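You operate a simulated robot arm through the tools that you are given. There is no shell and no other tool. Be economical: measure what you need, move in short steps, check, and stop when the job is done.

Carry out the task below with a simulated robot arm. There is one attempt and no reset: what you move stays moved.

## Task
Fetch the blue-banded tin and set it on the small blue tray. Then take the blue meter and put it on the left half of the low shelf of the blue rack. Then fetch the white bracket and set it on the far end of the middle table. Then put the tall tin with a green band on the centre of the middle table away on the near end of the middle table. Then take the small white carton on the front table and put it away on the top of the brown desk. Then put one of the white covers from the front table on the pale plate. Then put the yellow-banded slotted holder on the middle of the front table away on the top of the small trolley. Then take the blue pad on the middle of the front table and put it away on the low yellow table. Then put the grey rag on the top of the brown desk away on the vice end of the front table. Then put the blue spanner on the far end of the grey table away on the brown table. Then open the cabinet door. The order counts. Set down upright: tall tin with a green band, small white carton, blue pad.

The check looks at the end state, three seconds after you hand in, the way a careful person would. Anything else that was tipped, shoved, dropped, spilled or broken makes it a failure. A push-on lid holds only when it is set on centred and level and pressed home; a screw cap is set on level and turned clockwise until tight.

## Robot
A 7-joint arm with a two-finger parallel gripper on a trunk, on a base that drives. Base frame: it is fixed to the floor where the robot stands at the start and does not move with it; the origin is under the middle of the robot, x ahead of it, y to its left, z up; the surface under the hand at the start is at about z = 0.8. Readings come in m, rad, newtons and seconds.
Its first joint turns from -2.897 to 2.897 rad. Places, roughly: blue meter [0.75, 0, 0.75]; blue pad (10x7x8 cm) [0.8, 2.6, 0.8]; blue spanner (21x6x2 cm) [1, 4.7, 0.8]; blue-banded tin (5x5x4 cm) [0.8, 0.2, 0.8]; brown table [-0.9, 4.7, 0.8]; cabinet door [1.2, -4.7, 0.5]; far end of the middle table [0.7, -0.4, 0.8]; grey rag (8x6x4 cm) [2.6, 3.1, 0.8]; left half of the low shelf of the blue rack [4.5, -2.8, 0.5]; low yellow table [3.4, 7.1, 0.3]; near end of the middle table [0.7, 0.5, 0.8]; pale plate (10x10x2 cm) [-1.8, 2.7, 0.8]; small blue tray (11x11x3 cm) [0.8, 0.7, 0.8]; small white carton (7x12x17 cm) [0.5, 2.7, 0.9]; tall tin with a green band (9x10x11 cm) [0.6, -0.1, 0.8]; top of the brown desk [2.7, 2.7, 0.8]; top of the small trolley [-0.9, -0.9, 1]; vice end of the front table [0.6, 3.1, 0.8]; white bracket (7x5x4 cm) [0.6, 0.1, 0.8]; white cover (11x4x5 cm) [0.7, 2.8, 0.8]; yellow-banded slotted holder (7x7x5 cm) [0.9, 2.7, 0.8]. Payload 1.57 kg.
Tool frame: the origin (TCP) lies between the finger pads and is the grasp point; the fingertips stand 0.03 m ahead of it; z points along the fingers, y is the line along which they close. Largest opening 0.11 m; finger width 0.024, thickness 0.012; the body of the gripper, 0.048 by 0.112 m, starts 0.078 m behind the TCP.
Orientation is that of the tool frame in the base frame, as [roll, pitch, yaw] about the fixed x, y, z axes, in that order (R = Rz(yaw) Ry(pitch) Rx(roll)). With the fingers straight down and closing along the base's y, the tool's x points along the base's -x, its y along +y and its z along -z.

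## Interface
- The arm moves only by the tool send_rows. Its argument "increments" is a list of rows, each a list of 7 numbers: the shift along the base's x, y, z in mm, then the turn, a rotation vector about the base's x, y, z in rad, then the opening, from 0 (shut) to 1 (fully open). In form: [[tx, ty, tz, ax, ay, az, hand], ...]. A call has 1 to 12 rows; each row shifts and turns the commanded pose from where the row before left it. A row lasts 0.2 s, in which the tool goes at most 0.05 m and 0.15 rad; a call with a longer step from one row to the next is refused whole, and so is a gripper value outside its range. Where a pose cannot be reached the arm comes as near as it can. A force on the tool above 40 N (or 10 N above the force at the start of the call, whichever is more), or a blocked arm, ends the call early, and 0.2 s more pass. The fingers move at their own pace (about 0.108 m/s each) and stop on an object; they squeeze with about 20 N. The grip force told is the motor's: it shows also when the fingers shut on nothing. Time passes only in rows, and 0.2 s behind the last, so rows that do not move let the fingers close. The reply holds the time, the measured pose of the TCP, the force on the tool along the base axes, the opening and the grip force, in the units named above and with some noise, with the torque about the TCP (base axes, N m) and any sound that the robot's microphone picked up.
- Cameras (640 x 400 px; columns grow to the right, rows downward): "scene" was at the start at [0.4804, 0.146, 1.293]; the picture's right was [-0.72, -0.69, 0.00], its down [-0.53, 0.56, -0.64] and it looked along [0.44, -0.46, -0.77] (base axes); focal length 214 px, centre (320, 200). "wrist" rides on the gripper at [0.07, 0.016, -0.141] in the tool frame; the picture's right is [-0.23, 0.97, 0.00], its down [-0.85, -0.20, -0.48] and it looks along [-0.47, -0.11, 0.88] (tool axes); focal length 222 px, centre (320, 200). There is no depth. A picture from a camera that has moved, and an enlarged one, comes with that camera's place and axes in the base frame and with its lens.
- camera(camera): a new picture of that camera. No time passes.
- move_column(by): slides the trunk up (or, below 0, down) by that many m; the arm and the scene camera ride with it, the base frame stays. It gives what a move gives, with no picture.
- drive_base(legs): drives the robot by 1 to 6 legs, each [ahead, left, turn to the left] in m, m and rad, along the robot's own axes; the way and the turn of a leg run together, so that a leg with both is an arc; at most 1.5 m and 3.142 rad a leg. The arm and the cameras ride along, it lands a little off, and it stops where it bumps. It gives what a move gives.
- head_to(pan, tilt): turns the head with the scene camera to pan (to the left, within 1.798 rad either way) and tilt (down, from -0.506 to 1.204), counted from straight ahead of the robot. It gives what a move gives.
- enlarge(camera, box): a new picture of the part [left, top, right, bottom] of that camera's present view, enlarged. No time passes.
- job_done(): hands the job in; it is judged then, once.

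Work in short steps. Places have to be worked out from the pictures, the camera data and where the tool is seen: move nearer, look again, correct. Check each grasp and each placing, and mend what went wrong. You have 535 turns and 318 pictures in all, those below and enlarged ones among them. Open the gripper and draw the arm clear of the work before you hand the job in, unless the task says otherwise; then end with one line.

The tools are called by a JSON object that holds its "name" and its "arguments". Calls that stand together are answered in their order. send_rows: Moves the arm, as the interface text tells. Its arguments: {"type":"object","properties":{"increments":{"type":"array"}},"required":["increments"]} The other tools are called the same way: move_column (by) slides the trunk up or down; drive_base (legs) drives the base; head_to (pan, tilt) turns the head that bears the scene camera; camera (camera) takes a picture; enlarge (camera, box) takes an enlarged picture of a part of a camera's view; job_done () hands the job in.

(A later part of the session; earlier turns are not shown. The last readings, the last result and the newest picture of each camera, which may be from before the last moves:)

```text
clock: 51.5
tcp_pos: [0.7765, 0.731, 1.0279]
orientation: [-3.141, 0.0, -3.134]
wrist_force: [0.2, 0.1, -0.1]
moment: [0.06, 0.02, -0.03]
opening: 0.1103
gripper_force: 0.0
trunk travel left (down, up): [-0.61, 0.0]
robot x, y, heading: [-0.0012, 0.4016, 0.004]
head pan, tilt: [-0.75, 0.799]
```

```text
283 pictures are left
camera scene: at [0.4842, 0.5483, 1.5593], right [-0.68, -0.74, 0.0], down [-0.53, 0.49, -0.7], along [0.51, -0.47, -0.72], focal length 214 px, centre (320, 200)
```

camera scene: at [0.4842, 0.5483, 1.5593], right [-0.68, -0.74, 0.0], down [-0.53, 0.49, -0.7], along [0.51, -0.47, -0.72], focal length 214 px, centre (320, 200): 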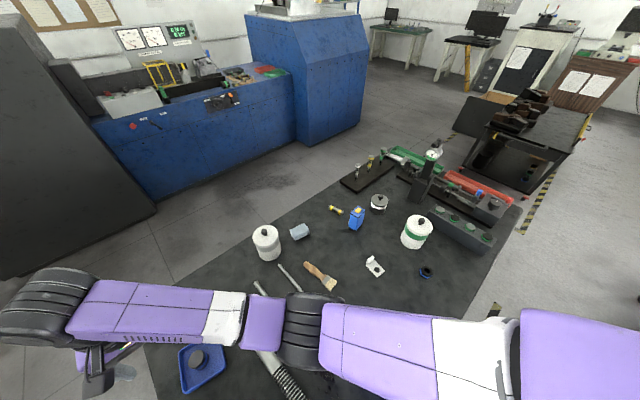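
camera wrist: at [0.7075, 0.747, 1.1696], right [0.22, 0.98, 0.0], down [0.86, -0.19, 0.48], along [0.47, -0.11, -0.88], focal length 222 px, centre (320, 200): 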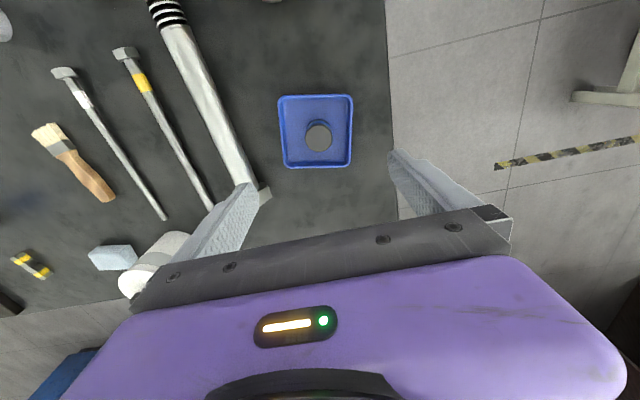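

{"name": "enlarge", "arguments": {"camera": "scene", "box": [300, 180, 412, 250]}}

{"name": "enlarge", "arguments": {"camera": "scene", "box": [330, 120, 530, 245]}}

```text
5.71 times, centred on (356, 215) of scene
camera zoom: at [0.4842, 0.5483, 1.5593], right [-0.68, -0.74, 0.0], down [-0.53, 0.49, -0.7], along [0.51, -0.47, -0.72], focal length 1226 px, centre (114, 114)
```

zoom: 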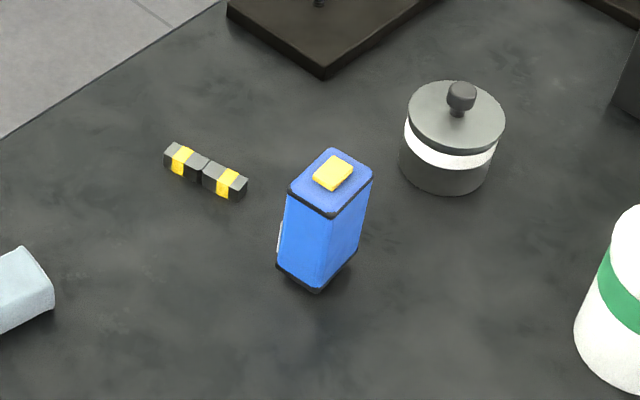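

```text
3.20 times, centred on (430, 182) of scene
camera zoom: at [0.4842, 0.5483, 1.5593], right [-0.68, -0.74, 0.0], down [-0.53, 0.49, -0.7], along [0.51, -0.47, -0.72], focal length 686 px, centre (-32, 256)
```

zoom: 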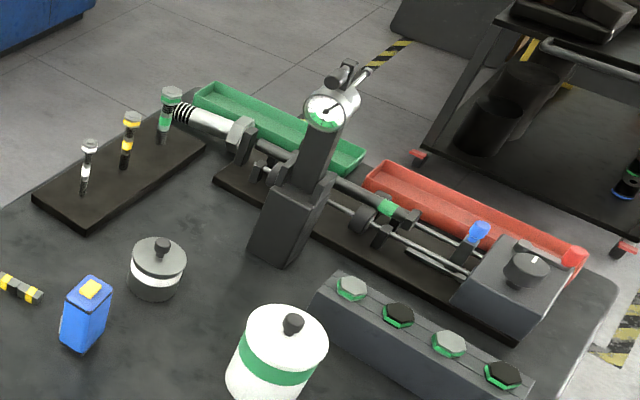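

The meter is the standing blue box at about (0.80, 0.045), top near z 0.895, faces aligned with the axes. I'll drive 0.1 m left to keep the elbow away from the green tin and carry the hand over it.

{"name": "drive_base", "arguments": {"legs": [[0, 0.1, 0]]}}

{"name": "send_rows", "arguments": {"increments": [[0, -45, 20, 0, 0, 0, 1], [2, -49, 5, 0, 0, 0, 1], [2, -49, 5, 0, 0, 0, 1], [2, -49, 0, 0, 0, 0, 1], [2, -49, 0, 0, 0, 0, 1], [2, -49, 0, 0, 0, 0, 1], [2, -49, 0, 0, 0, 0, 1], [2, -49, 0, 0, 0, 0, 1], [2, -49, 0, 0, 0, 0, 1], [2, -49, 0, 0, 0, 0, 1], [2, -49, 0, 0, 0, 0, 1], [2, -49, 0, 0, 0, 0, 1]]}}

{"name": "send_rows", "arguments": {"increments": [[0, -49, 0, 0, 0, 0, 1], [0, -49, 0, 0, 0, 0, 1], [0, -49, 0, 0, 0, 0, 1], [0, -40, 0, 0, 0, 0, 1], [0, 0, 0, 0, 0, 0, 1]]}}

{"name": "camera", "arguments": {"camera": "wrist"}}

{"name": "camera", "arguments": {"camera": "scene"}}

```text
clock: 52.6
tcp_pos: [0.7761, 0.831, 1.0289]
orientation: [-3.141, 0.0, -3.135]
wrist_force: [-0.3, 0.3, -0.1]
moment: [0.02, -0.01, 0.03]
opening: 0.1101
gripper_force: 0.1
trunk travel left (down, up): [-0.61, 0.0]
robot x, y, heading: [-0.003, 0.4959, 0.01]
head pan, tilt: [-0.75, 0.799]
```

```text
clock: 55.2
tcp_pos: [0.8026, 0.2466, 1.0583]
orientation: [3.141, 0.0, -3.134]
wrist_force: [-0.3, -0.7, 0.2]
moment: [-0.03, 0.0, -0.03]
opening: 0.1104
gripper_force: 0.0
trunk travel left (down, up): [-0.61, 0.0]
robot x, y, heading: [-0.005, 0.4991, 0.006]
head pan, tilt: [-0.75, 0.799]
```

```text
clock: 56.4
tcp_pos: [0.7969, 0.0596, 1.0577]
orientation: [-3.141, 0.0, -3.134]
wrist_force: [0.2, -0.3, 0.5]
moment: [0.02, -0.01, 0.02]
opening: 0.1097
gripper_force: 0.0
trunk travel left (down, up): [-0.61, 0.0]
robot x, y, heading: [-0.0023, 0.4963, 0.009]
head pan, tilt: [-0.75, 0.799]
```

```text
280 pictures are left
camera wrist: at [0.7264, 0.0758, 1.1994], right [0.22, 0.98, 0.0], down [0.86, -0.19, 0.48], along [0.47, -0.1, -0.88], focal length 222 px, centre (320, 200)
```

wrist: 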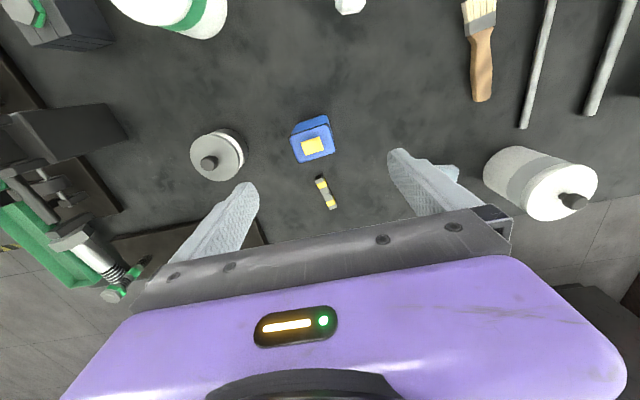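

```text
279 pictures are left
camera scene: at [0.4834, 0.6482, 1.5593], right [-0.68, -0.74, 0.0], down [-0.53, 0.49, -0.7], along [0.51, -0.47, -0.72], focal length 214 px, centre (320, 200)
```

scene: 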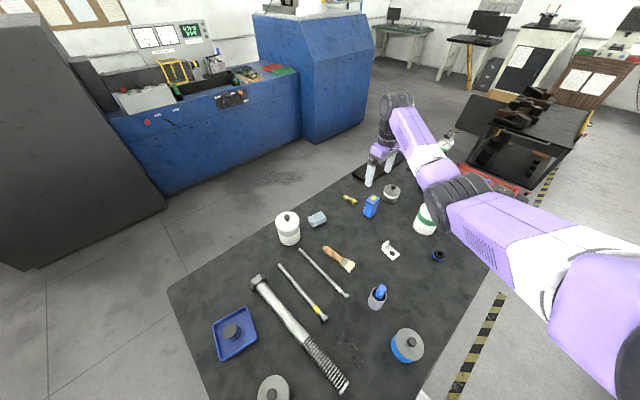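

Meter top at (0.800, 0.051). I correct by (+3, −8) mm, descend to 0.96 and check the elbow.

{"name": "send_rows", "arguments": {"increments": [[3, -8, -30, 0, 0, 0, 1], [0, 0, -35, 0, 0, 0, 1], [0, 0, -33, 0, 0, 0, 1], [0, 0, 0, 0, 0, 0, 1]]}}

{"name": "camera", "arguments": {"camera": "scene"}}

{"name": "camera", "arguments": {"camera": "wrist"}}

```text
clock: 57.4
tcp_pos: [0.8014, 0.0515, 0.9604]
orientation: [-3.141, 0.002, -3.135]
wrist_force: [0.3, 0.1, -0.6]
moment: [-0.01, -0.02, 0.02]
opening: 0.1099
gripper_force: 0.0
trunk travel left (down, up): [-0.61, 0.0]
robot x, y, heading: [-0.003, 0.5021, 0.01]
head pan, tilt: [-0.75, 0.799]
```

```text
278 pictures are left
camera scene: at [0.4835, 0.6482, 1.5593], right [-0.68, -0.74, 0.0], down [-0.53, 0.49, -0.7], along [0.51, -0.47, -0.72], focal length 214 px, centre (320, 200)
```

scene: 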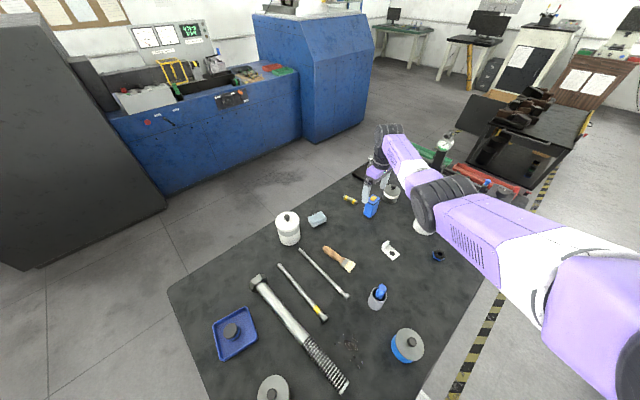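

```text
277 pictures are left
camera wrist: at [0.7309, 0.0685, 1.1018], right [0.22, 0.98, 0.0], down [0.86, -0.19, 0.48], along [0.47, -0.11, -0.88], focal length 222 px, centre (320, 200)
```

wrist: 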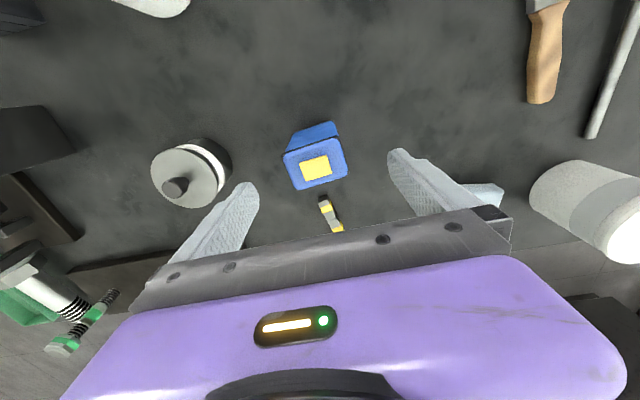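

No contact so far (orientation exact). Meter top centred; I descend in two small stages watching for tilt.

{"name": "send_rows", "arguments": {"increments": [[0, 0, -20, 0, 0, 0, 1], [0, 0, -20, 0, 0, 0, 1], [0, 0, 0, 0, 0, 0, 1]]}}

{"name": "camera", "arguments": {"camera": "scene"}}

{"name": "camera", "arguments": {"camera": "wrist"}}

```text
clock: 58.2
tcp_pos: [0.801, 0.0518, 0.9207]
orientation: [-3.141, 0.0, -3.135]
wrist_force: [0.0, 0.7, 0.4]
moment: [0.0, 0.01, -0.02]
opening: 0.1099
gripper_force: 0.0
trunk travel left (down, up): [-0.61, 0.0]
robot x, y, heading: [-0.0019, 0.497, 0.007]
head pan, tilt: [-0.75, 0.799]
```

```text
276 pictures are left
camera scene: at [0.4834, 0.6482, 1.5593], right [-0.68, -0.74, 0.0], down [-0.53, 0.49, -0.7], along [0.51, -0.47, -0.72], focal length 214 px, centre (320, 200)
```

scene: 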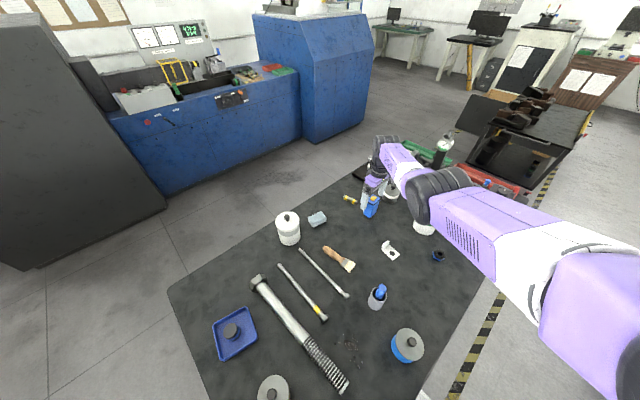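

```text
275 pictures are left
camera wrist: at [0.7305, 0.0691, 1.0628], right [0.22, 0.98, 0.0], down [0.86, -0.19, 0.48], along [0.47, -0.11, -0.88], focal length 222 px, centre (320, 200)
```

wrist: 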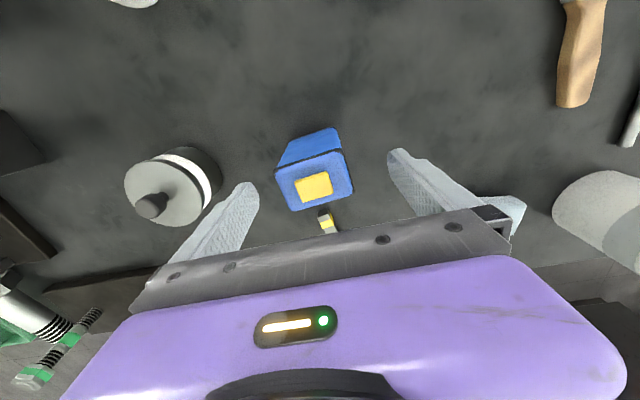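

Still free. I descend to 0.876 and grip the upper part of the meter.

{"name": "send_rows", "arguments": {"increments": [[1, -3, -15, 0, 0, 0, 1], [0, 0, -15, 0, 0, 0, 1], [0, 0, -15, 0, 0, 0, 1], [0, 0, 0, 0, 0, 0, 1], [0, 0, 0, 0, 0, 0, 0.5], [0, 0, 0, 0, 0, 0, 0], [0, 0, 0, 0, 0, 0, 0], [0, 0, 0, 0, 0, 0, 0]]}}

{"name": "camera", "arguments": {"camera": "wrist"}}

{"name": "camera", "arguments": {"camera": "scene"}}

```text
clock: 60.0
tcp_pos: [0.7914, 0.0629, 0.8834]
orientation: [3.14, 0.0, -3.134]
wrist_force: [0.0, 0.1, 0.1]
moment: [0.05, 0.04, 0.0]
opening: 0.0558
gripper_force: 20.1
out of reach, approached as far as the arm can: row 1, 2, 3
trunk travel left (down, up): [-0.61, 0.0]
robot x, y, heading: [-0.0035, 0.5004, 0.009]
head pan, tilt: [-0.75, 0.799]
```

```text
274 pictures are left
camera wrist: at [0.7226, 0.0788, 1.0236], right [0.22, 0.98, 0.0], down [0.86, -0.19, 0.48], along [0.47, -0.11, -0.88], focal length 222 px, centre (320, 200)
```

wrist: 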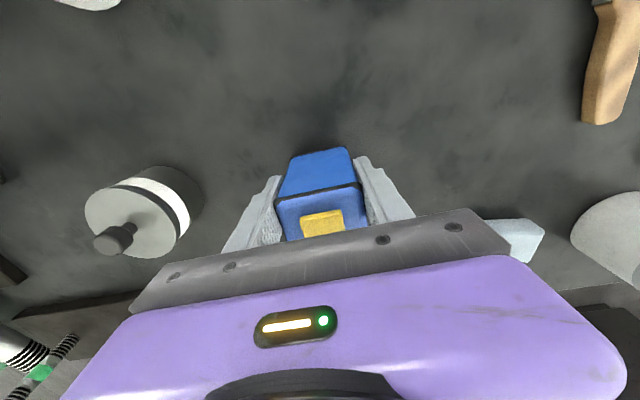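

```text
273 pictures are left
camera scene: at [0.4833, 0.6483, 1.5593], right [-0.68, -0.74, 0.0], down [-0.53, 0.49, -0.7], along [0.51, -0.47, -0.72], focal length 214 px, centre (320, 200)
```

scene: 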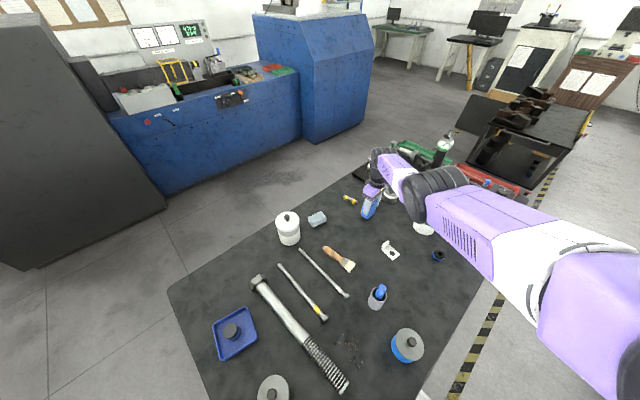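

Just at reach limit, but the fingers hold the meter (56 mm, 20 N). I lift straight up.

{"name": "send_rows", "arguments": {"increments": [[-2, 2, 20, 0, 0, 0, 0], [-5, 5, 40, 0, 0, 0, 0], [-5, 10, 40, 0, 0, 0, 0], [-5, 10, 40, 0, 0, 0, 0], [0, 0, 0, 0, 0, 0, 0]]}}

{"name": "camera", "arguments": {"camera": "wrist"}}

```text
clock: 61.2
tcp_pos: [0.776, 0.0874, 1.0225]
orientation: [3.141, 0.0, -3.135]
wrist_force: [0.3, 0.0, -1.4]
moment: [0.0, 0.04, 0.0]
opening: 0.056
gripper_force: 20.5
trunk travel left (down, up): [-0.61, 0.0]
robot x, y, heading: [-0.0031, 0.4999, 0.004]
head pan, tilt: [-0.75, 0.799]
```

```text
272 pictures are left
camera wrist: at [0.7052, 0.1047, 1.1635], right [0.22, 0.98, 0.0], down [0.86, -0.19, 0.48], along [0.47, -0.11, -0.88], focal length 222 px, centre (320, 200)
```

wrist: 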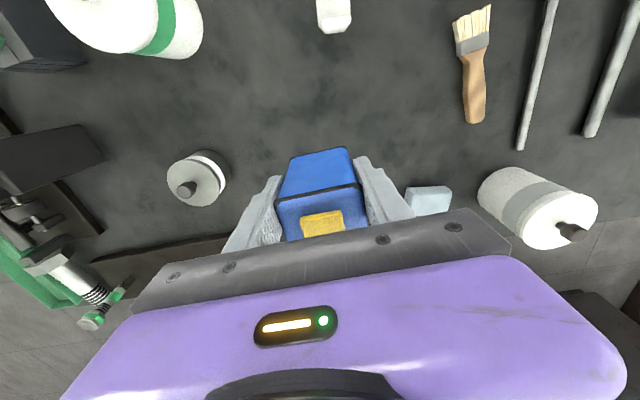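

Meter held. I draw the hand in and up for driving, then survey the surroundings to plan the way to the rack.

{"name": "send_rows", "arguments": {"increments": [[-15, 40, 20, 0, 0, 0, 0], [-15, 40, 20, 0, 0, 0, 0], [-15, 40, 20, 0, 0, 0, 0], [-15, 40, 20, 0, 0, 0, 0], [-15, 40, 20, 0, 0, 0, 0], [-15, 40, 20, 0, 0, 0, 0], [-15, 40, 20, 0, 0, 0, 0], [-15, 30, 20, 0, 0, 0, 0], [-15, 30, 20, 0, 0, 0, 0], [0, 0, 0, 0, 0, 0, 0]]}}

{"name": "head_to", "arguments": {"pan": -1.2, "tilt": 0.35}}

{"name": "camera", "arguments": {"camera": "scene"}}

{"name": "head_to", "arguments": {"pan": 0.3, "tilt": 0.35}}

{"name": "camera", "arguments": {"camera": "scene"}}

{"name": "head_to", "arguments": {"pan": 1.6, "tilt": 0.35}}

{"name": "camera", "arguments": {"camera": "scene"}}

```text
clock: 63.4
tcp_pos: [0.6405, 0.4292, 1.2024]
orientation: [-3.141, -0.003, -3.136]
wrist_force: [-0.3, -0.4, -1.8]
moment: [-0.02, 0.04, -0.02]
opening: 0.0559
gripper_force: 20.2
trunk travel left (down, up): [-0.61, 0.0]
robot x, y, heading: [-0.0025, 0.496, 0.004]
head pan, tilt: [-0.75, 0.799]
```

```text
clock: 64.3
tcp_pos: [0.6409, 0.4278, 1.2029]
orientation: [3.141, -0.001, -3.135]
wrist_force: [-0.5, 0.1, -1.4]
moment: [0.01, -0.02, 0.02]
opening: 0.0561
gripper_force: 20.8
trunk travel left (down, up): [-0.61, 0.0]
robot x, y, heading: [-0.0012, 0.5, 0.007]
head pan, tilt: [-1.201, 0.351]
```

```text
271 pictures are left
camera scene: at [0.4584, 0.6163, 1.5988], right [-0.93, -0.37, 0.0], down [-0.13, 0.32, -0.94], along [0.35, -0.87, -0.34], focal length 214 px, centre (320, 200)
```

scene: 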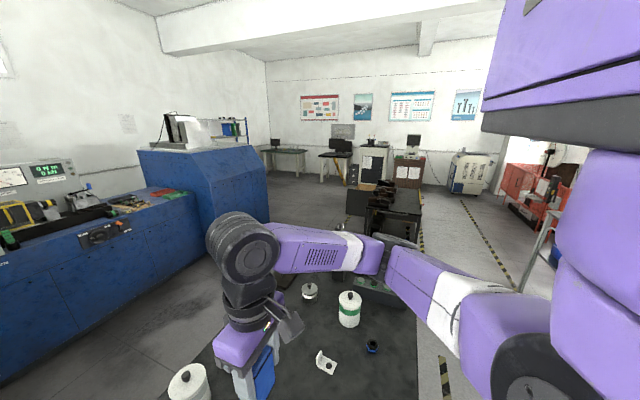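

```text
clock: 65.9
tcp_pos: [0.6405, 0.4282, 1.2032]
orientation: [3.142, 0.0, -3.134]
wrist_force: [-0.7, 0.0, -1.5]
moment: [-0.02, 0.03, 0.0]
opening: 0.0561
gripper_force: 19.6
trunk travel left (down, up): [-0.61, 0.0]
robot x, y, heading: [-0.0021, 0.4985, 0.008]
head pan, tilt: [0.3, 0.351]
```

```text
270 pictures are left
camera scene: at [0.5128, 0.731, 1.5989], right [0.3, -0.95, 0.0], down [-0.33, -0.1, -0.94], along [0.9, 0.28, -0.34], focal length 214 px, centre (320, 200)
```

scene: 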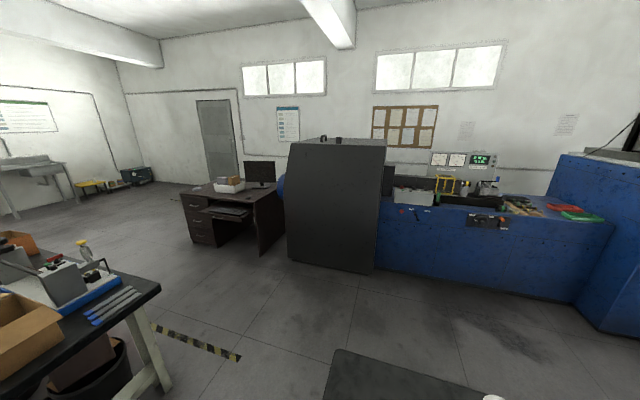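

```text
clock: 67.4
tcp_pos: [0.6407, 0.4288, 1.2022]
orientation: [3.141, 0.0, -3.134]
wrist_force: [-0.1, 0.2, -0.8]
moment: [-0.01, -0.01, -0.01]
opening: 0.0558
gripper_force: 19.7
trunk travel left (down, up): [-0.61, 0.0]
robot x, y, heading: [0.0005, 0.5013, 0.009]
head pan, tilt: [1.6, 0.351]
```

```text
269 pictures are left
camera scene: at [0.4207, 0.7959, 1.5989], right [1.0, 0.04, 0.0], down [0.01, -0.34, -0.94], along [-0.03, 0.94, -0.34], focal length 214 px, centre (320, 200)
```

scene: 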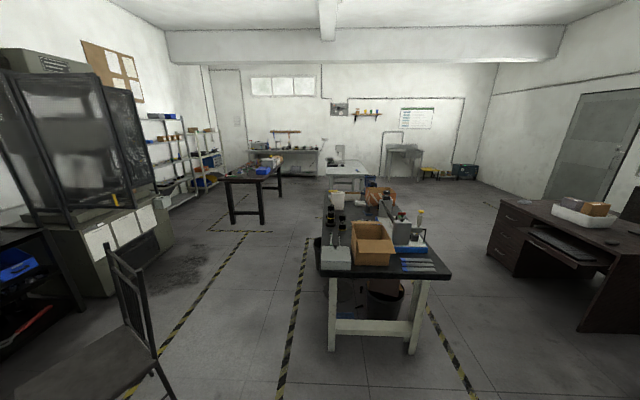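

Map: middle table x 0.4–1.05, y up to 0.84; front table starts at y≈1.77; machines from x≈2.5; rack beyond y<−2.2 against the far wall. I'll pass left of the table at y≈1.3, then strafe down the aisle at x≈1.45.

{"name": "drive_base", "arguments": {"legs": [[0, 0.8, 0], [1.45, 0, 0]]}}

{"name": "head_to", "arguments": {"pan": -1.2, "tilt": 0.35}}

{"name": "camera", "arguments": {"camera": "scene"}}

```text
clock: 71.4
tcp_pos: [0.6317, 1.2036, 1.2025]
orientation: [-3.141, 0.0, -3.126]
wrist_force: [-0.4, -0.9, -1.9]
moment: [-0.02, 0.0, 0.04]
opening: 0.0558
gripper_force: 19.9
trunk travel left (down, up): [-0.61, 0.0]
robot x, y, heading: [-0.0104, 1.2727, 0.007]
head pan, tilt: [1.6, 0.351]
stopped in leg 1: the robot was blocked; the commanded pose is now the measured one
```

```text
clock: 73.8
tcp_pos: [0.632, 1.2037, 1.2024]
orientation: [-3.141, -0.002, -3.125]
wrist_force: [0.4, -0.7, -2.5]
moment: [0.01, 0.01, 0.0]
opening: 0.0556
gripper_force: 20.2
trunk travel left (down, up): [-0.61, 0.0]
robot x, y, heading: [-0.0107, 1.2664, 0.015]
head pan, tilt: [-1.201, 0.351]
```

```text
268 pictures are left
camera scene: at [0.4482, 1.3893, 1.5989], right [-0.93, -0.38, 0.0], down [-0.13, 0.32, -0.94], along [0.35, -0.87, -0.34], focal length 214 px, centre (320, 200)
```

scene: 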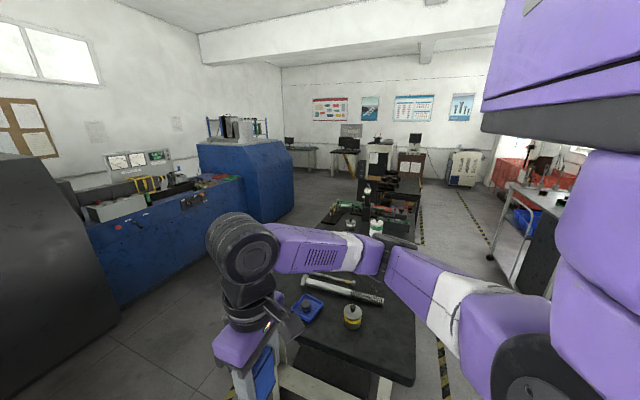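

Blocked at y≈1.27. I look to the left and down to see what the base touches.

{"name": "head_to", "arguments": {"pan": 1.79, "tilt": 1.0}}

{"name": "camera", "arguments": {"camera": "scene"}}

{"name": "head_to", "arguments": {"pan": 0.8, "tilt": 0.9}}

{"name": "camera", "arguments": {"camera": "scene"}}

```text
clock: 76.4
tcp_pos: [0.6311, 1.204, 1.2032]
orientation: [-3.14, -0.001, -3.124]
wrist_force: [0.5, -0.2, -0.9]
moment: [-0.03, 0.02, 0.01]
opening: 0.056
gripper_force: 19.6
trunk travel left (down, up): [-0.61, 0.0]
robot x, y, heading: [-0.0098, 1.2625, 0.018]
head pan, tilt: [1.791, 1.0]
```

```text
267 pictures are left
camera scene: at [0.3967, 1.5432, 1.5442], right [0.97, 0.23, 0.0], down [0.2, -0.82, -0.54], along [-0.13, 0.53, -0.84], focal length 214 px, centre (320, 200)
```

scene: 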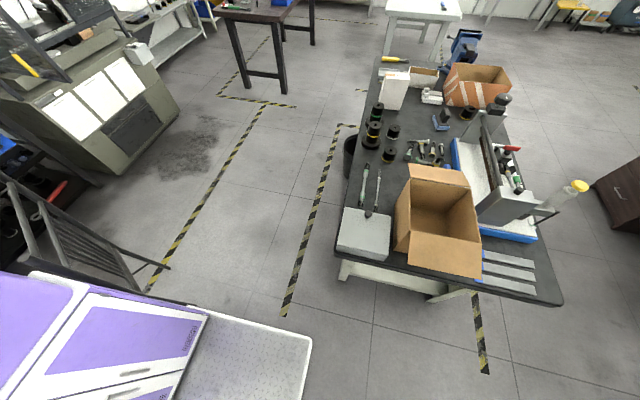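

```text
clock: 77.7
tcp_pos: [0.6306, 1.203, 1.2029]
orientation: [-3.141, 0.001, -3.123]
wrist_force: [0.4, -0.2, -1.0]
moment: [0.01, 0.02, -0.01]
opening: 0.0556
gripper_force: 19.6
trunk travel left (down, up): [-0.61, 0.0]
robot x, y, heading: [-0.0111, 1.2641, 0.018]
head pan, tilt: [0.799, 0.901]
```

```text
266 pictures are left
camera scene: at [0.4647, 1.5305, 1.5514], right [0.73, -0.68, 0.0], down [-0.54, -0.57, -0.62], along [0.43, 0.45, -0.78], focal length 214 px, centre (320, 200)
```

scene: 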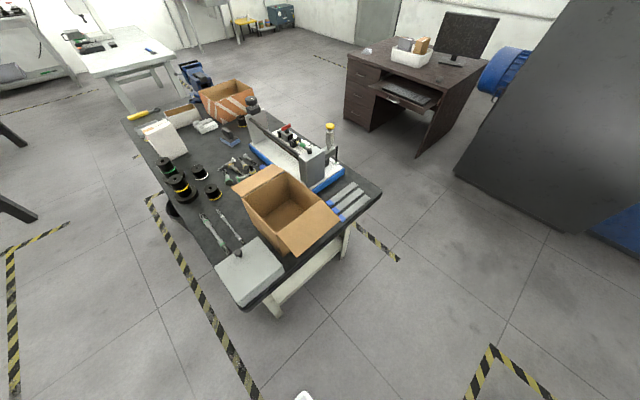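

The rear-left of the base met the chair. I move slightly right, square up, and go forward at y≈1.25 (base half-width about 0.27).

{"name": "drive_base", "arguments": {"legs": [[0, -0.03, -0.018], [1.45, 0, 0]]}}

{"name": "head_to", "arguments": {"pan": -1.2, "tilt": 0.5}}

{"name": "camera", "arguments": {"camera": "scene"}}

{"name": "head_to", "arguments": {"pan": -0.1, "tilt": 0.6}}

{"name": "camera", "arguments": {"camera": "scene"}}

```text
clock: 85.2
tcp_pos: [2.0472, 1.1564, 1.2033]
orientation: [3.142, 0.001, 3.138]
wrist_force: [0.4, 0.2, -1.8]
moment: [0.0, 0.04, -0.01]
opening: 0.0556
gripper_force: 20.0
trunk travel left (down, up): [-0.61, 0.0]
robot x, y, heading: [1.4046, 1.2342, -0.002]
head pan, tilt: [0.799, 0.901]
```

```text
clock: 87.1
tcp_pos: [2.0493, 1.1563, 1.2036]
orientation: [-3.141, 0.0, 3.137]
wrist_force: [-0.2, -0.3, -1.5]
moment: [-0.02, 0.05, 0.01]
opening: 0.0557
gripper_force: 19.4
trunk travel left (down, up): [-0.61, 0.0]
robot x, y, heading: [1.4071, 1.2306, -0.002]
head pan, tilt: [-1.201, 0.499]
```

```text
265 pictures are left
camera scene: at [1.8681, 1.348, 1.5852], right [-0.93, -0.36, 0.0], down [-0.17, 0.45, -0.88], along [0.31, -0.82, -0.48], focal length 214 px, centre (320, 200)
```

scene: 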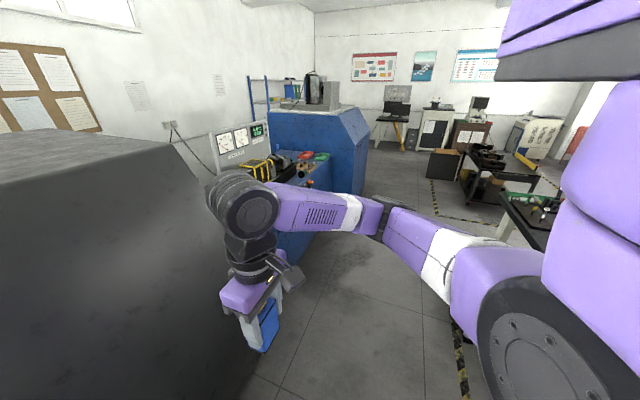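

```text
clock: 88.4
tcp_pos: [2.0486, 1.1569, 1.2034]
orientation: [-3.141, -0.002, 3.139]
wrist_force: [0.0, -0.4, -1.7]
moment: [-0.01, 0.04, -0.02]
opening: 0.0559
gripper_force: 19.6
trunk travel left (down, up): [-0.61, 0.0]
robot x, y, heading: [1.4076, 1.2375, -0.001]
head pan, tilt: [-0.099, 0.6]
```

```text
264 pictures are left
camera scene: at [1.9234, 1.4237, 1.5762], right [-0.1, -0.99, 0.0], down [-0.56, 0.06, -0.83], along [0.82, -0.09, -0.56], focal length 214 px, centre (320, 200)
```

scene: 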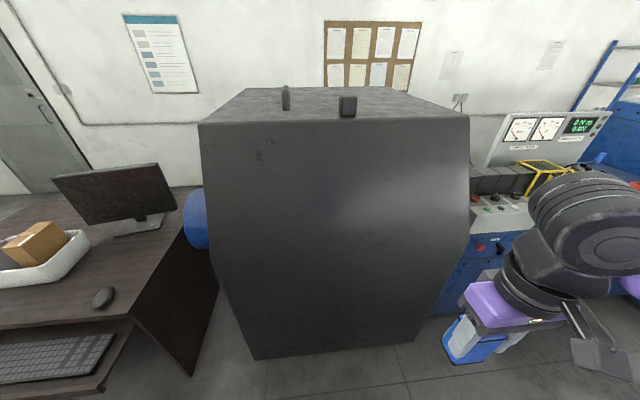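

I go on to x≈1.7, turn right to face −y, and drive down the aisle nose first.

{"name": "drive_base", "arguments": {"legs": [[0.3, 0, 0], [0, 0, -1.571]]}}

{"name": "head_to", "arguments": {"pan": 0.3, "tilt": 0.5}}

{"name": "camera", "arguments": {"camera": "scene"}}

```text
clock: 94.3
tcp_pos: [1.6162, 0.5922, 1.2039]
orientation: [-3.14, 0.0, 1.552]
wrist_force: [-0.6, -0.6, -0.2]
moment: [0.01, -0.01, -0.04]
opening: 0.0557
gripper_force: 19.7
trunk travel left (down, up): [-0.61, 0.0]
robot x, y, heading: [1.7007, 1.2301, -1.592]
head pan, tilt: [-0.099, 0.6]
```

```text
clock: 95.2
tcp_pos: [1.6164, 0.5919, 1.2037]
orientation: [3.141, 0.0, 1.553]
wrist_force: [-0.1, 0.4, -1.5]
moment: [0.02, 0.01, -0.05]
opening: 0.0559
gripper_force: 19.7
trunk travel left (down, up): [-0.61, 0.0]
robot x, y, heading: [1.7006, 1.2335, -1.591]
head pan, tilt: [0.3, 0.499]
```

```text
263 pictures are left
camera scene: at [1.9203, 0.715, 1.5852], right [-0.96, -0.28, 0.0], down [-0.13, 0.46, -0.88], along [0.24, -0.84, -0.48], focal length 214 px, centre (320, 200)
```

scene: 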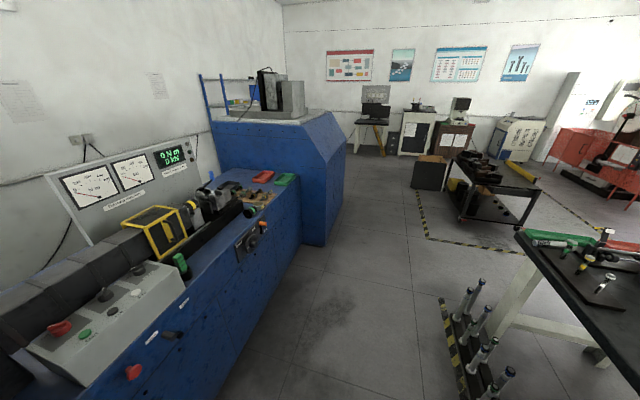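

The aisle is clear at x≈1.85. I drive down to y≈−2.7.

{"name": "drive_base", "arguments": {"legs": [[0, 0.15, 0.02], [1.4, 0, 0], [1.4, 0, 0], [1.1, 0, 0]]}}

{"name": "head_to", "arguments": {"pan": 1.4, "tilt": 0.5}}

{"name": "camera", "arguments": {"camera": "scene"}}

```text
clock: 114.8
tcp_pos: [1.7466, -3.2907, 1.2036]
orientation: [3.141, 0.0, 1.567]
wrist_force: [0.4, -0.3, -2.2]
moment: [-0.01, -0.04, 0.04]
opening: 0.0557
gripper_force: 19.8
trunk travel left (down, up): [-0.61, 0.0]
robot x, y, heading: [1.8246, -2.6461, -1.574]
head pan, tilt: [0.3, 0.499]
```

```text
clock: 116.2
tcp_pos: [1.7461, -3.289, 1.2034]
orientation: [3.141, 0.0, 1.565]
wrist_force: [0.4, 0.0, -1.3]
moment: [0.0, -0.02, 0.0]
opening: 0.0559
gripper_force: 19.8
trunk travel left (down, up): [-0.61, 0.0]
robot x, y, heading: [1.8233, -2.6486, -1.581]
head pan, tilt: [1.4, 0.499]
```

```text
262 pictures are left
camera scene: at [2.1121, -3.092, 1.5853], right [-0.18, -0.98, 0.0], down [-0.47, 0.08, -0.88], along [0.86, -0.16, -0.48], focal length 214 px, centre (320, 200)
```

scene: 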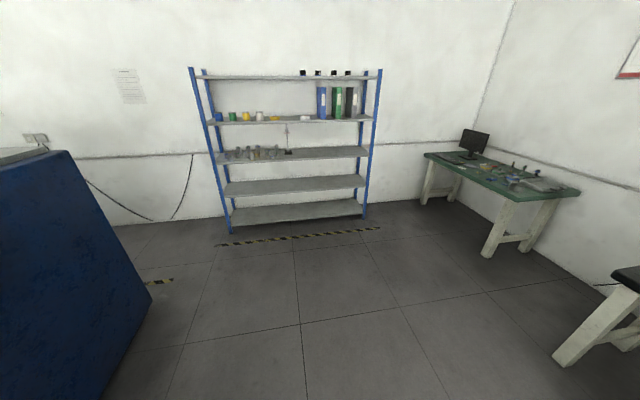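

The rack is ahead-left: low shelf (second, z≈0.5), front edge x≈4.37, left half centred near y≈−2.83. I turn to face it and approach to x≈3.3.

{"name": "drive_base", "arguments": {"legs": [[0, 0, 1.576], [1.4, -0.17, 0]]}}

{"name": "head_to", "arguments": {"pan": 0.3, "tilt": 0.6}}

{"name": "camera", "arguments": {"camera": "scene"}}

```text
clock: 127.2
tcp_pos: [3.8971, -2.8254, 1.2024]
orientation: [3.142, 0.0, -3.096]
wrist_force: [-1.0, 0.1, -1.1]
moment: [-0.01, 0.01, -0.01]
opening: 0.0558
gripper_force: 20.3
trunk travel left (down, up): [-0.61, 0.0]
robot x, y, heading: [3.2537, -2.7771, 0.041]
head pan, tilt: [1.4, 0.499]
```

```text
clock: 128.5
tcp_pos: [3.8961, -2.8248, 1.2044]
orientation: [-3.142, -0.002, -3.096]
wrist_force: [-0.6, 0.0, -1.3]
moment: [0.0, 0.01, -0.01]
opening: 0.0557
gripper_force: 20.1
trunk travel left (down, up): [-0.61, 0.0]
robot x, y, heading: [3.2502, -2.7772, 0.039]
head pan, tilt: [0.3, 0.6]
```

```text
261 pictures are left
camera scene: at [3.7533, -2.5289, 1.5762], right [0.34, -0.94, 0.0], down [-0.53, -0.19, -0.83], along [0.78, 0.28, -0.56], focal length 214 px, centre (320, 200)
```

scene: 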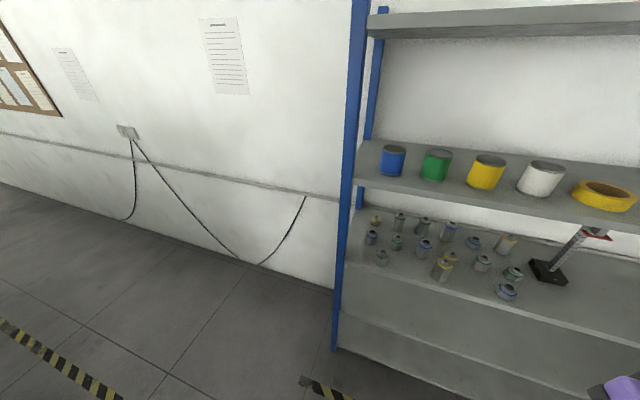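

I lower the trunk by 0.45 m so camera and arm face the low shelf, and look.

{"name": "move_column", "arguments": {"by": -0.45}}

{"name": "head_to", "arguments": {"pan": -0.05, "tilt": 0.6}}

{"name": "camera", "arguments": {"camera": "scene"}}

```text
refused: -0.45 is not a number from -0.4 to 0.4
```

```text
clock: 129.3
tcp_pos: [3.8969, -2.8256, 1.2042]
orientation: [-3.14, -0.001, -3.097]
wrist_force: [0.0, 0.3, -0.8]
moment: [0.0, 0.02, -0.03]
opening: 0.0557
gripper_force: 20.0
trunk travel left (down, up): [-0.61, 0.0]
robot x, y, heading: [3.2519, -2.7769, 0.049]
head pan, tilt: [-0.051, 0.6]
```

```text
260 pictures are left
camera scene: at [3.7585, -2.5593, 1.5762], right [-0.01, -1.0, 0.0], down [-0.56, 0.0, -0.83], along [0.83, 0.0, -0.56], focal length 214 px, centre (320, 200)
```

scene: 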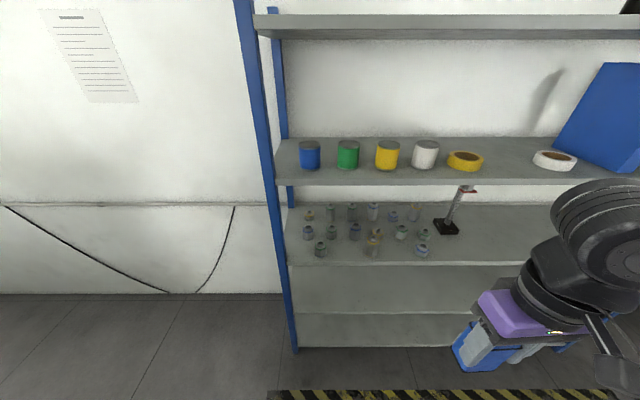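

I lower in allowed steps and square the heading.

{"name": "move_column", "arguments": {"by": -0.4}}

{"name": "drive_base", "arguments": {"legs": [[0, 0, -0.045]]}}

{"name": "camera", "arguments": {"camera": "scene"}}

```text
clock: 133.2
tcp_pos: [3.8976, -2.8247, 0.8028]
orientation: [-3.14, 0.0, -3.098]
wrist_force: [-0.1, -0.2, -1.1]
moment: [-0.01, 0.04, 0.03]
opening: 0.0557
gripper_force: 19.6
trunk travel left (down, up): [-0.21, 0.4]
robot x, y, heading: [3.2529, -2.778, 0.04]
head pan, tilt: [-0.051, 0.6]
```

```text
clock: 134.0
tcp_pos: [3.8939, -2.8541, 0.8029]
orientation: [-3.14, 0.0, 3.141]
wrist_force: [-0.1, -0.7, -2.0]
moment: [0.01, 0.03, 0.01]
opening: 0.0556
gripper_force: 20.3
trunk travel left (down, up): [-0.21, 0.4]
robot x, y, heading: [3.2513, -2.7785, 0.0]
head pan, tilt: [-0.051, 0.6]
```

```text
259 pictures are left
camera scene: at [3.7678, -2.5826, 1.1762], right [-0.05, -1.0, 0.0], down [-0.56, 0.03, -0.83], along [0.82, -0.04, -0.56], focal length 214 px, centre (320, 200)
```

scene: 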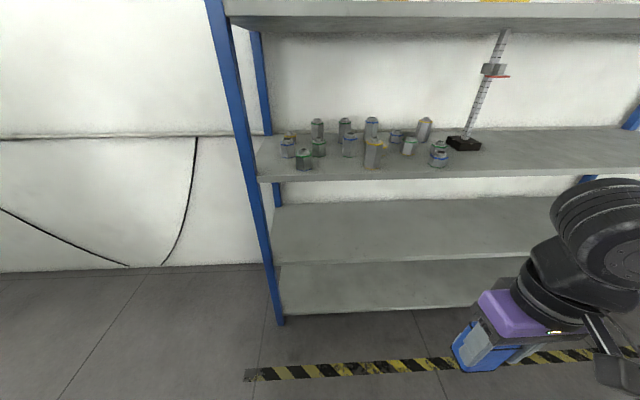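

Shelf 2 top is at z≈0.47, front edge x≈4.35. I tip the tool forward about 70° in front of the rack, moving out a bit as I go.

{"name": "send_rows", "arguments": {"increments": [[22, 0, -5, 0, -0.135, 0, 0], [22, 0, -5, 0, -0.135, 0, 0], [22, 0, -5, 0, -0.135, 0, 0], [22, 0, -5, 0, -0.135, 0, 0], [22, 0, -5, 0, -0.135, 0, 0], [22, 0, -5, 0, -0.135, 0, 0], [22, 0, -5, 0, -0.135, 0, 0], [22, 0, -5, 0, -0.135, 0, 0], [22, 0, -5, 0, -0.14, 0, 0], [0, 0, 0, 0, 0, 0, 0]]}}

{"name": "camera", "arguments": {"camera": "scene"}}

{"name": "camera", "arguments": {"camera": "wrist"}}

```text
clock: 136.2
tcp_pos: [4.0897, -2.8551, 0.7573]
orientation: [-3.14, 1.219, -3.141]
wrist_force: [0.7, -0.2, -2.0]
moment: [0.02, 0.04, 0.02]
opening: 0.0556
gripper_force: 20.2
trunk travel left (down, up): [-0.21, 0.4]
robot x, y, heading: [3.2509, -2.7781, -0.005]
head pan, tilt: [-0.051, 0.6]
```

```text
258 pictures are left
camera scene: at [3.7678, -2.5825, 1.1762], right [-0.05, -1.0, 0.0], down [-0.56, 0.03, -0.83], along [0.82, -0.04, -0.56], focal length 214 px, centre (320, 200)
```

scene: 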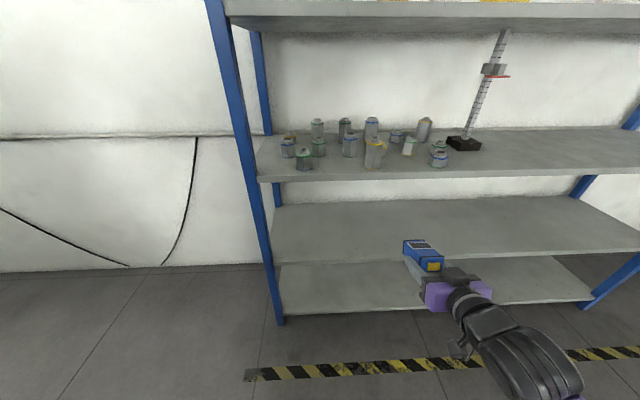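

```text
257 pictures are left
camera wrist: at [3.9329, -2.8373, 0.7403], right [0.08, 0.97, 0.21], down [-0.16, -0.2, 0.97], along [0.98, -0.11, 0.14], focal length 222 px, centre (320, 200)
```

wrist: 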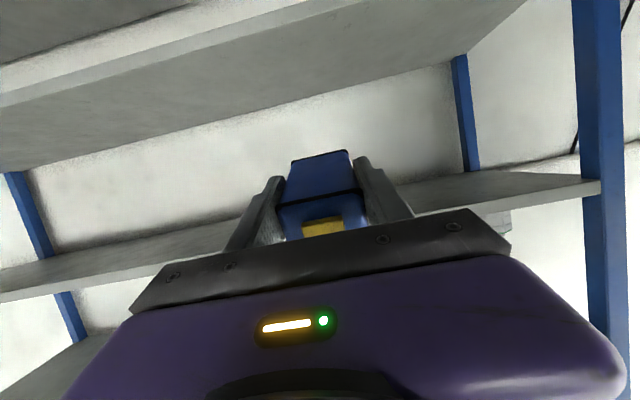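

The meter lies display-up ahead of the fingers. I lower the trunk 0.15 and drive forward 0.37 m to bring it between the shelves.

{"name": "move_column", "arguments": {"by": -0.15}}

{"name": "drive_base", "arguments": {"legs": [[0.3, 0, 0]]}}

{"name": "camera", "arguments": {"camera": "scene"}}

{"name": "camera", "arguments": {"camera": "wrist"}}

```text
clock: 137.9
tcp_pos: [4.0913, -2.8549, 0.6082]
orientation: [3.14, 1.218, 3.141]
wrist_force: [-0.2, 0.1, -1.1]
moment: [-0.01, 0.02, -0.01]
opening: 0.056
gripper_force: 19.9
trunk travel left (down, up): [-0.06, 0.55]
robot x, y, heading: [3.2512, -2.7738, 0.001]
head pan, tilt: [-0.051, 0.6]
```

```text
clock: 139.9
tcp_pos: [4.3842, -2.853, 0.6077]
orientation: [3.14, 1.218, 3.139]
wrist_force: [-0.1, 1.0, -1.7]
moment: [-0.01, 0.06, 0.0]
opening: 0.0558
gripper_force: 19.6
trunk travel left (down, up): [-0.06, 0.55]
robot x, y, heading: [3.5443, -2.7778, -0.002]
head pan, tilt: [-0.051, 0.6]
```

```text
256 pictures are left
camera scene: at [4.0625, -2.5822, 1.0262], right [-0.05, -1.0, 0.0], down [-0.56, 0.03, -0.83], along [0.82, -0.04, -0.56], focal length 214 px, centre (320, 200)
```

scene: 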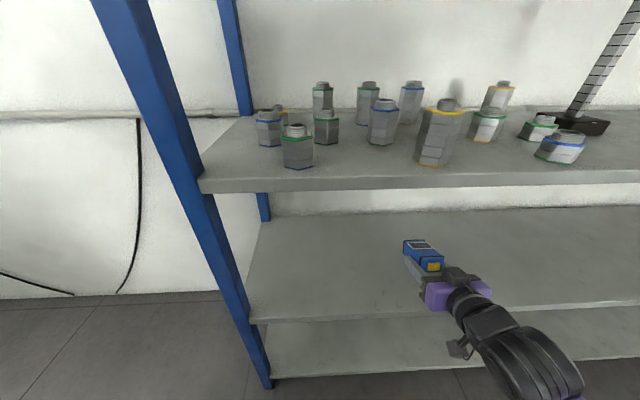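

```text
255 pictures are left
camera wrist: at [4.2276, -2.8369, 0.5906], right [0.08, 0.97, 0.21], down [-0.15, -0.2, 0.97], along [0.98, -0.11, 0.13], focal length 222 px, centre (320, 200)
```

wrist: 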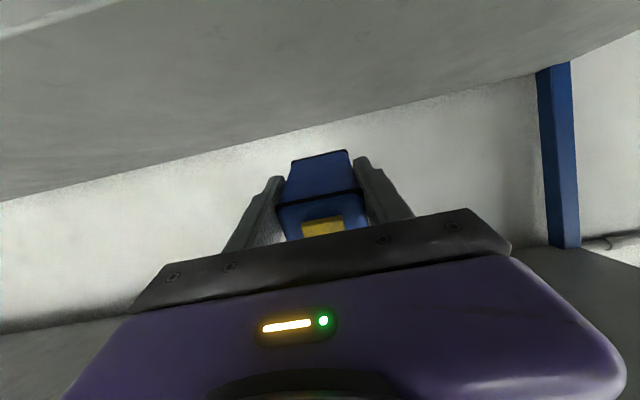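

Clear on all sides. I move another 0.1 m in, then lower the hand in steps toward contact.

{"name": "drive_base", "arguments": {"legs": [[0.1, 0, 0]]}}

{"name": "send_rows", "arguments": {"increments": [[0, 0, -20, 0, 0, 0, 0], [0, 0, -20, 0, 0, 0, 0], [0, 0, -20, 0, 0, 0, 0], [0, 0, -10, 0, 0, 0, 0], [0, 0, 0, 0, 0, 0, 0]]}}

{"name": "camera", "arguments": {"camera": "scene"}}

```text
clock: 141.1
tcp_pos: [4.4864, -2.8542, 0.6075]
orientation: [3.14, 1.22, 3.138]
wrist_force: [0.2, -0.5, -1.8]
moment: [0.02, 0.05, -0.01]
opening: 0.0556
gripper_force: 20.2
trunk travel left (down, up): [-0.06, 0.55]
robot x, y, heading: [3.6482, -2.781, -0.005]
head pan, tilt: [-0.051, 0.6]
```

```text
clock: 142.3
tcp_pos: [4.486, -2.8541, 0.5383]
orientation: [3.139, 1.218, 3.141]
wrist_force: [0.4, -0.2, -2.0]
moment: [0.0, 0.03, -0.01]
opening: 0.0558
gripper_force: 20.4
trunk travel left (down, up): [-0.06, 0.55]
robot x, y, heading: [3.6485, -2.7803, 0.002]
head pan, tilt: [-0.051, 0.6]
```

```text
254 pictures are left
camera scene: at [4.1635, -2.5823, 1.0262], right [-0.05, -1.0, 0.0], down [-0.56, 0.03, -0.83], along [0.82, -0.04, -0.56], focal length 214 px, centre (320, 200)
```

scene: 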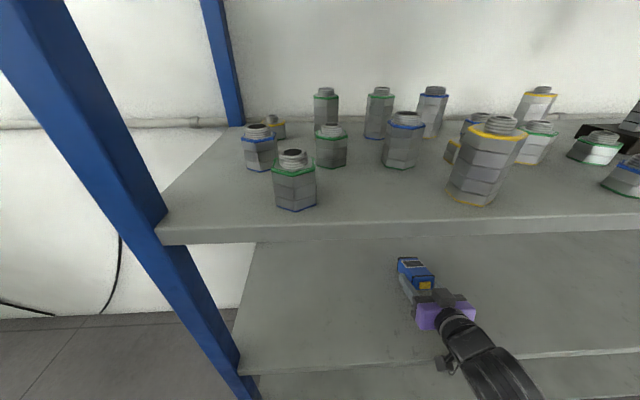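

Still free; I continue in small steps.

{"name": "send_rows", "arguments": {"increments": [[0, 0, -5, 0, 0, 0, 0], [0, 0, -5, 0, 0, 0, 0], [0, 0, -4, 0, 0, 0, 0], [0, 0, 0, 0, 0, 0, 0]]}}

```text
clock: 143.3
tcp_pos: [4.4844, -2.8542, 0.5242]
orientation: [3.141, 1.22, 3.14]
wrist_force: [-6.6, -0.4, 12.1]
moment: [-0.22, -0.95, -0.11]
opening: 0.0554
gripper_force: 19.8
trunk travel left (down, up): [-0.06, 0.55]
robot x, y, heading: [3.6458, -2.7804, -0.0]
head pan, tilt: [-0.051, 0.6]
```

Contact at 0.524. I flatten the meter a bit more about its lower edge, then release gently and back out along the tool axis.

{"name": "send_rows", "arguments": {"increments": [[0, 0, 2, 0, 0, 0, 0], [-1, 0, -4, 0, -0.06, 0, 0], [-1, 0, -4, 0, -0.06, 0, 0], [0, 0, 0, 0, 0, 0, 0]]}}

{"name": "send_rows", "arguments": {"increments": [[0, 0, 0, 0, 0, 0, 0.62], [0, 0, 0, 0, 0, 0, 0.75], [0, 0, 0, 0, 0, 0, 0.85], [0, 0, 0, 0, 0, 0, 0.85]]}}

{"name": "camera", "arguments": {"camera": "wrist"}}

{"name": "camera", "arguments": {"camera": "scene"}}

```text
clock: 144.0
tcp_pos: [4.4831, -2.8533, 0.5207]
orientation: [3.136, 1.303, 3.132]
wrist_force: [-9.4, -0.5, 0.5]
moment: [-0.04, 0.26, 0.14]
opening: 0.0557
gripper_force: 20.4
trunk travel left (down, up): [-0.06, 0.55]
robot x, y, heading: [3.6495, -2.7788, 0.001]
head pan, tilt: [-0.051, 0.6]
stopped in row 3: the force on the tool passed its limit at 61 N (the readings are from after the stop); the commanded pose is now the measured one
```

```text
clock: 145.0
tcp_pos: [4.4837, -2.8539, 0.5191]
orientation: [3.135, 1.304, 3.135]
wrist_force: [-18.9, 1.4, -5.9]
moment: [-0.14, -0.19, 0.32]
opening: 0.0933
gripper_force: 0.5
trunk travel left (down, up): [-0.06, 0.55]
robot x, y, heading: [3.6491, -2.7793, -0.002]
head pan, tilt: [-0.051, 0.6]
```

```text
253 pictures are left
camera wrist: at [4.3275, -2.8373, 0.4893], right [0.06, 0.97, 0.22], down [-0.24, -0.2, 0.95], along [0.97, -0.11, 0.22], focal length 222 px, centre (320, 200)
```

wrist: 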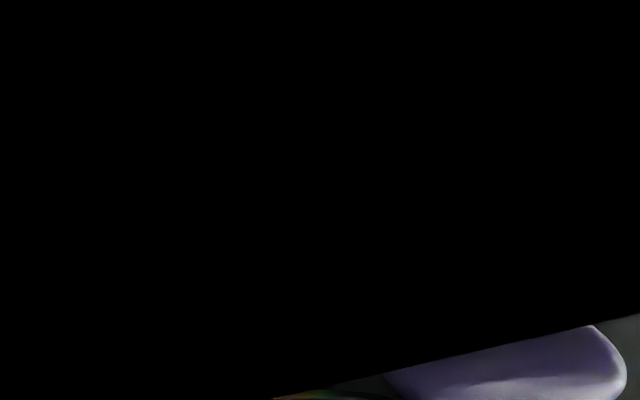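

```text
252 pictures are left
camera scene: at [4.1631, -2.5824, 1.0262], right [-0.05, -1.0, 0.0], down [-0.56, 0.03, -0.83], along [0.82, -0.04, -0.56], focal length 214 px, centre (320, 200)
```

scene: 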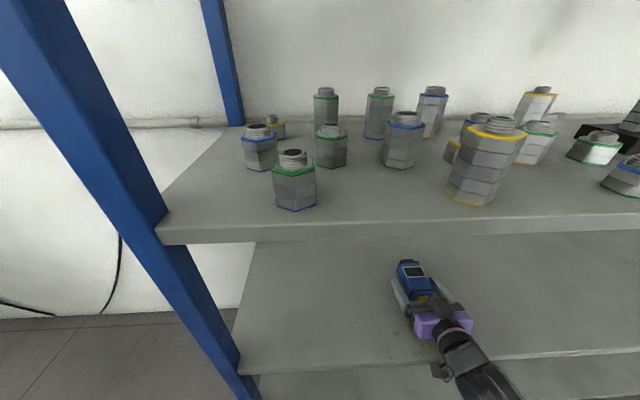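

The meter lies on the shelf; the wrist camera is against the shelf edge. I back straight out.

{"name": "send_rows", "arguments": {"increments": [[-10, 0, 2, 0, 0, 0, 0.85], [-20, 0, 5, 0, 0, 0, 0.85], [-30, 0, 5, 0, 0, 0, 0.85], [-40, 0, 5, 0, 0, 0, 0.85], [-40, 0, 5, 0, 0, 0, 0.85], [0, 0, 0, 0, 0, 0, 0.85]]}}

{"name": "camera", "arguments": {"camera": "scene"}}

```text
clock: 146.4
tcp_pos: [4.3427, -2.8529, 0.5426]
orientation: [3.133, 1.306, 3.13]
wrist_force: [0.6, -0.7, -0.2]
moment: [0.0, 0.01, -0.02]
opening: 0.0935
gripper_force: 0.0
trunk travel left (down, up): [-0.06, 0.55]
robot x, y, heading: [3.6459, -2.7767, 0.006]
head pan, tilt: [-0.051, 0.6]
```

```text
251 pictures are left
camera scene: at [4.1632, -2.5824, 1.0262], right [-0.05, -1.0, 0.0], down [-0.56, 0.03, -0.83], along [0.82, -0.04, -0.56], focal length 214 px, centre (320, 200)
```

scene: 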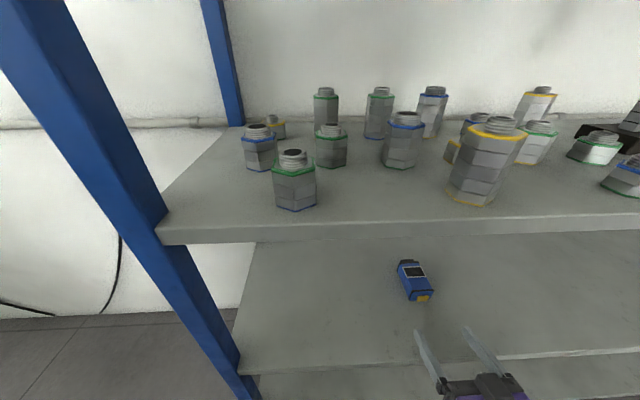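

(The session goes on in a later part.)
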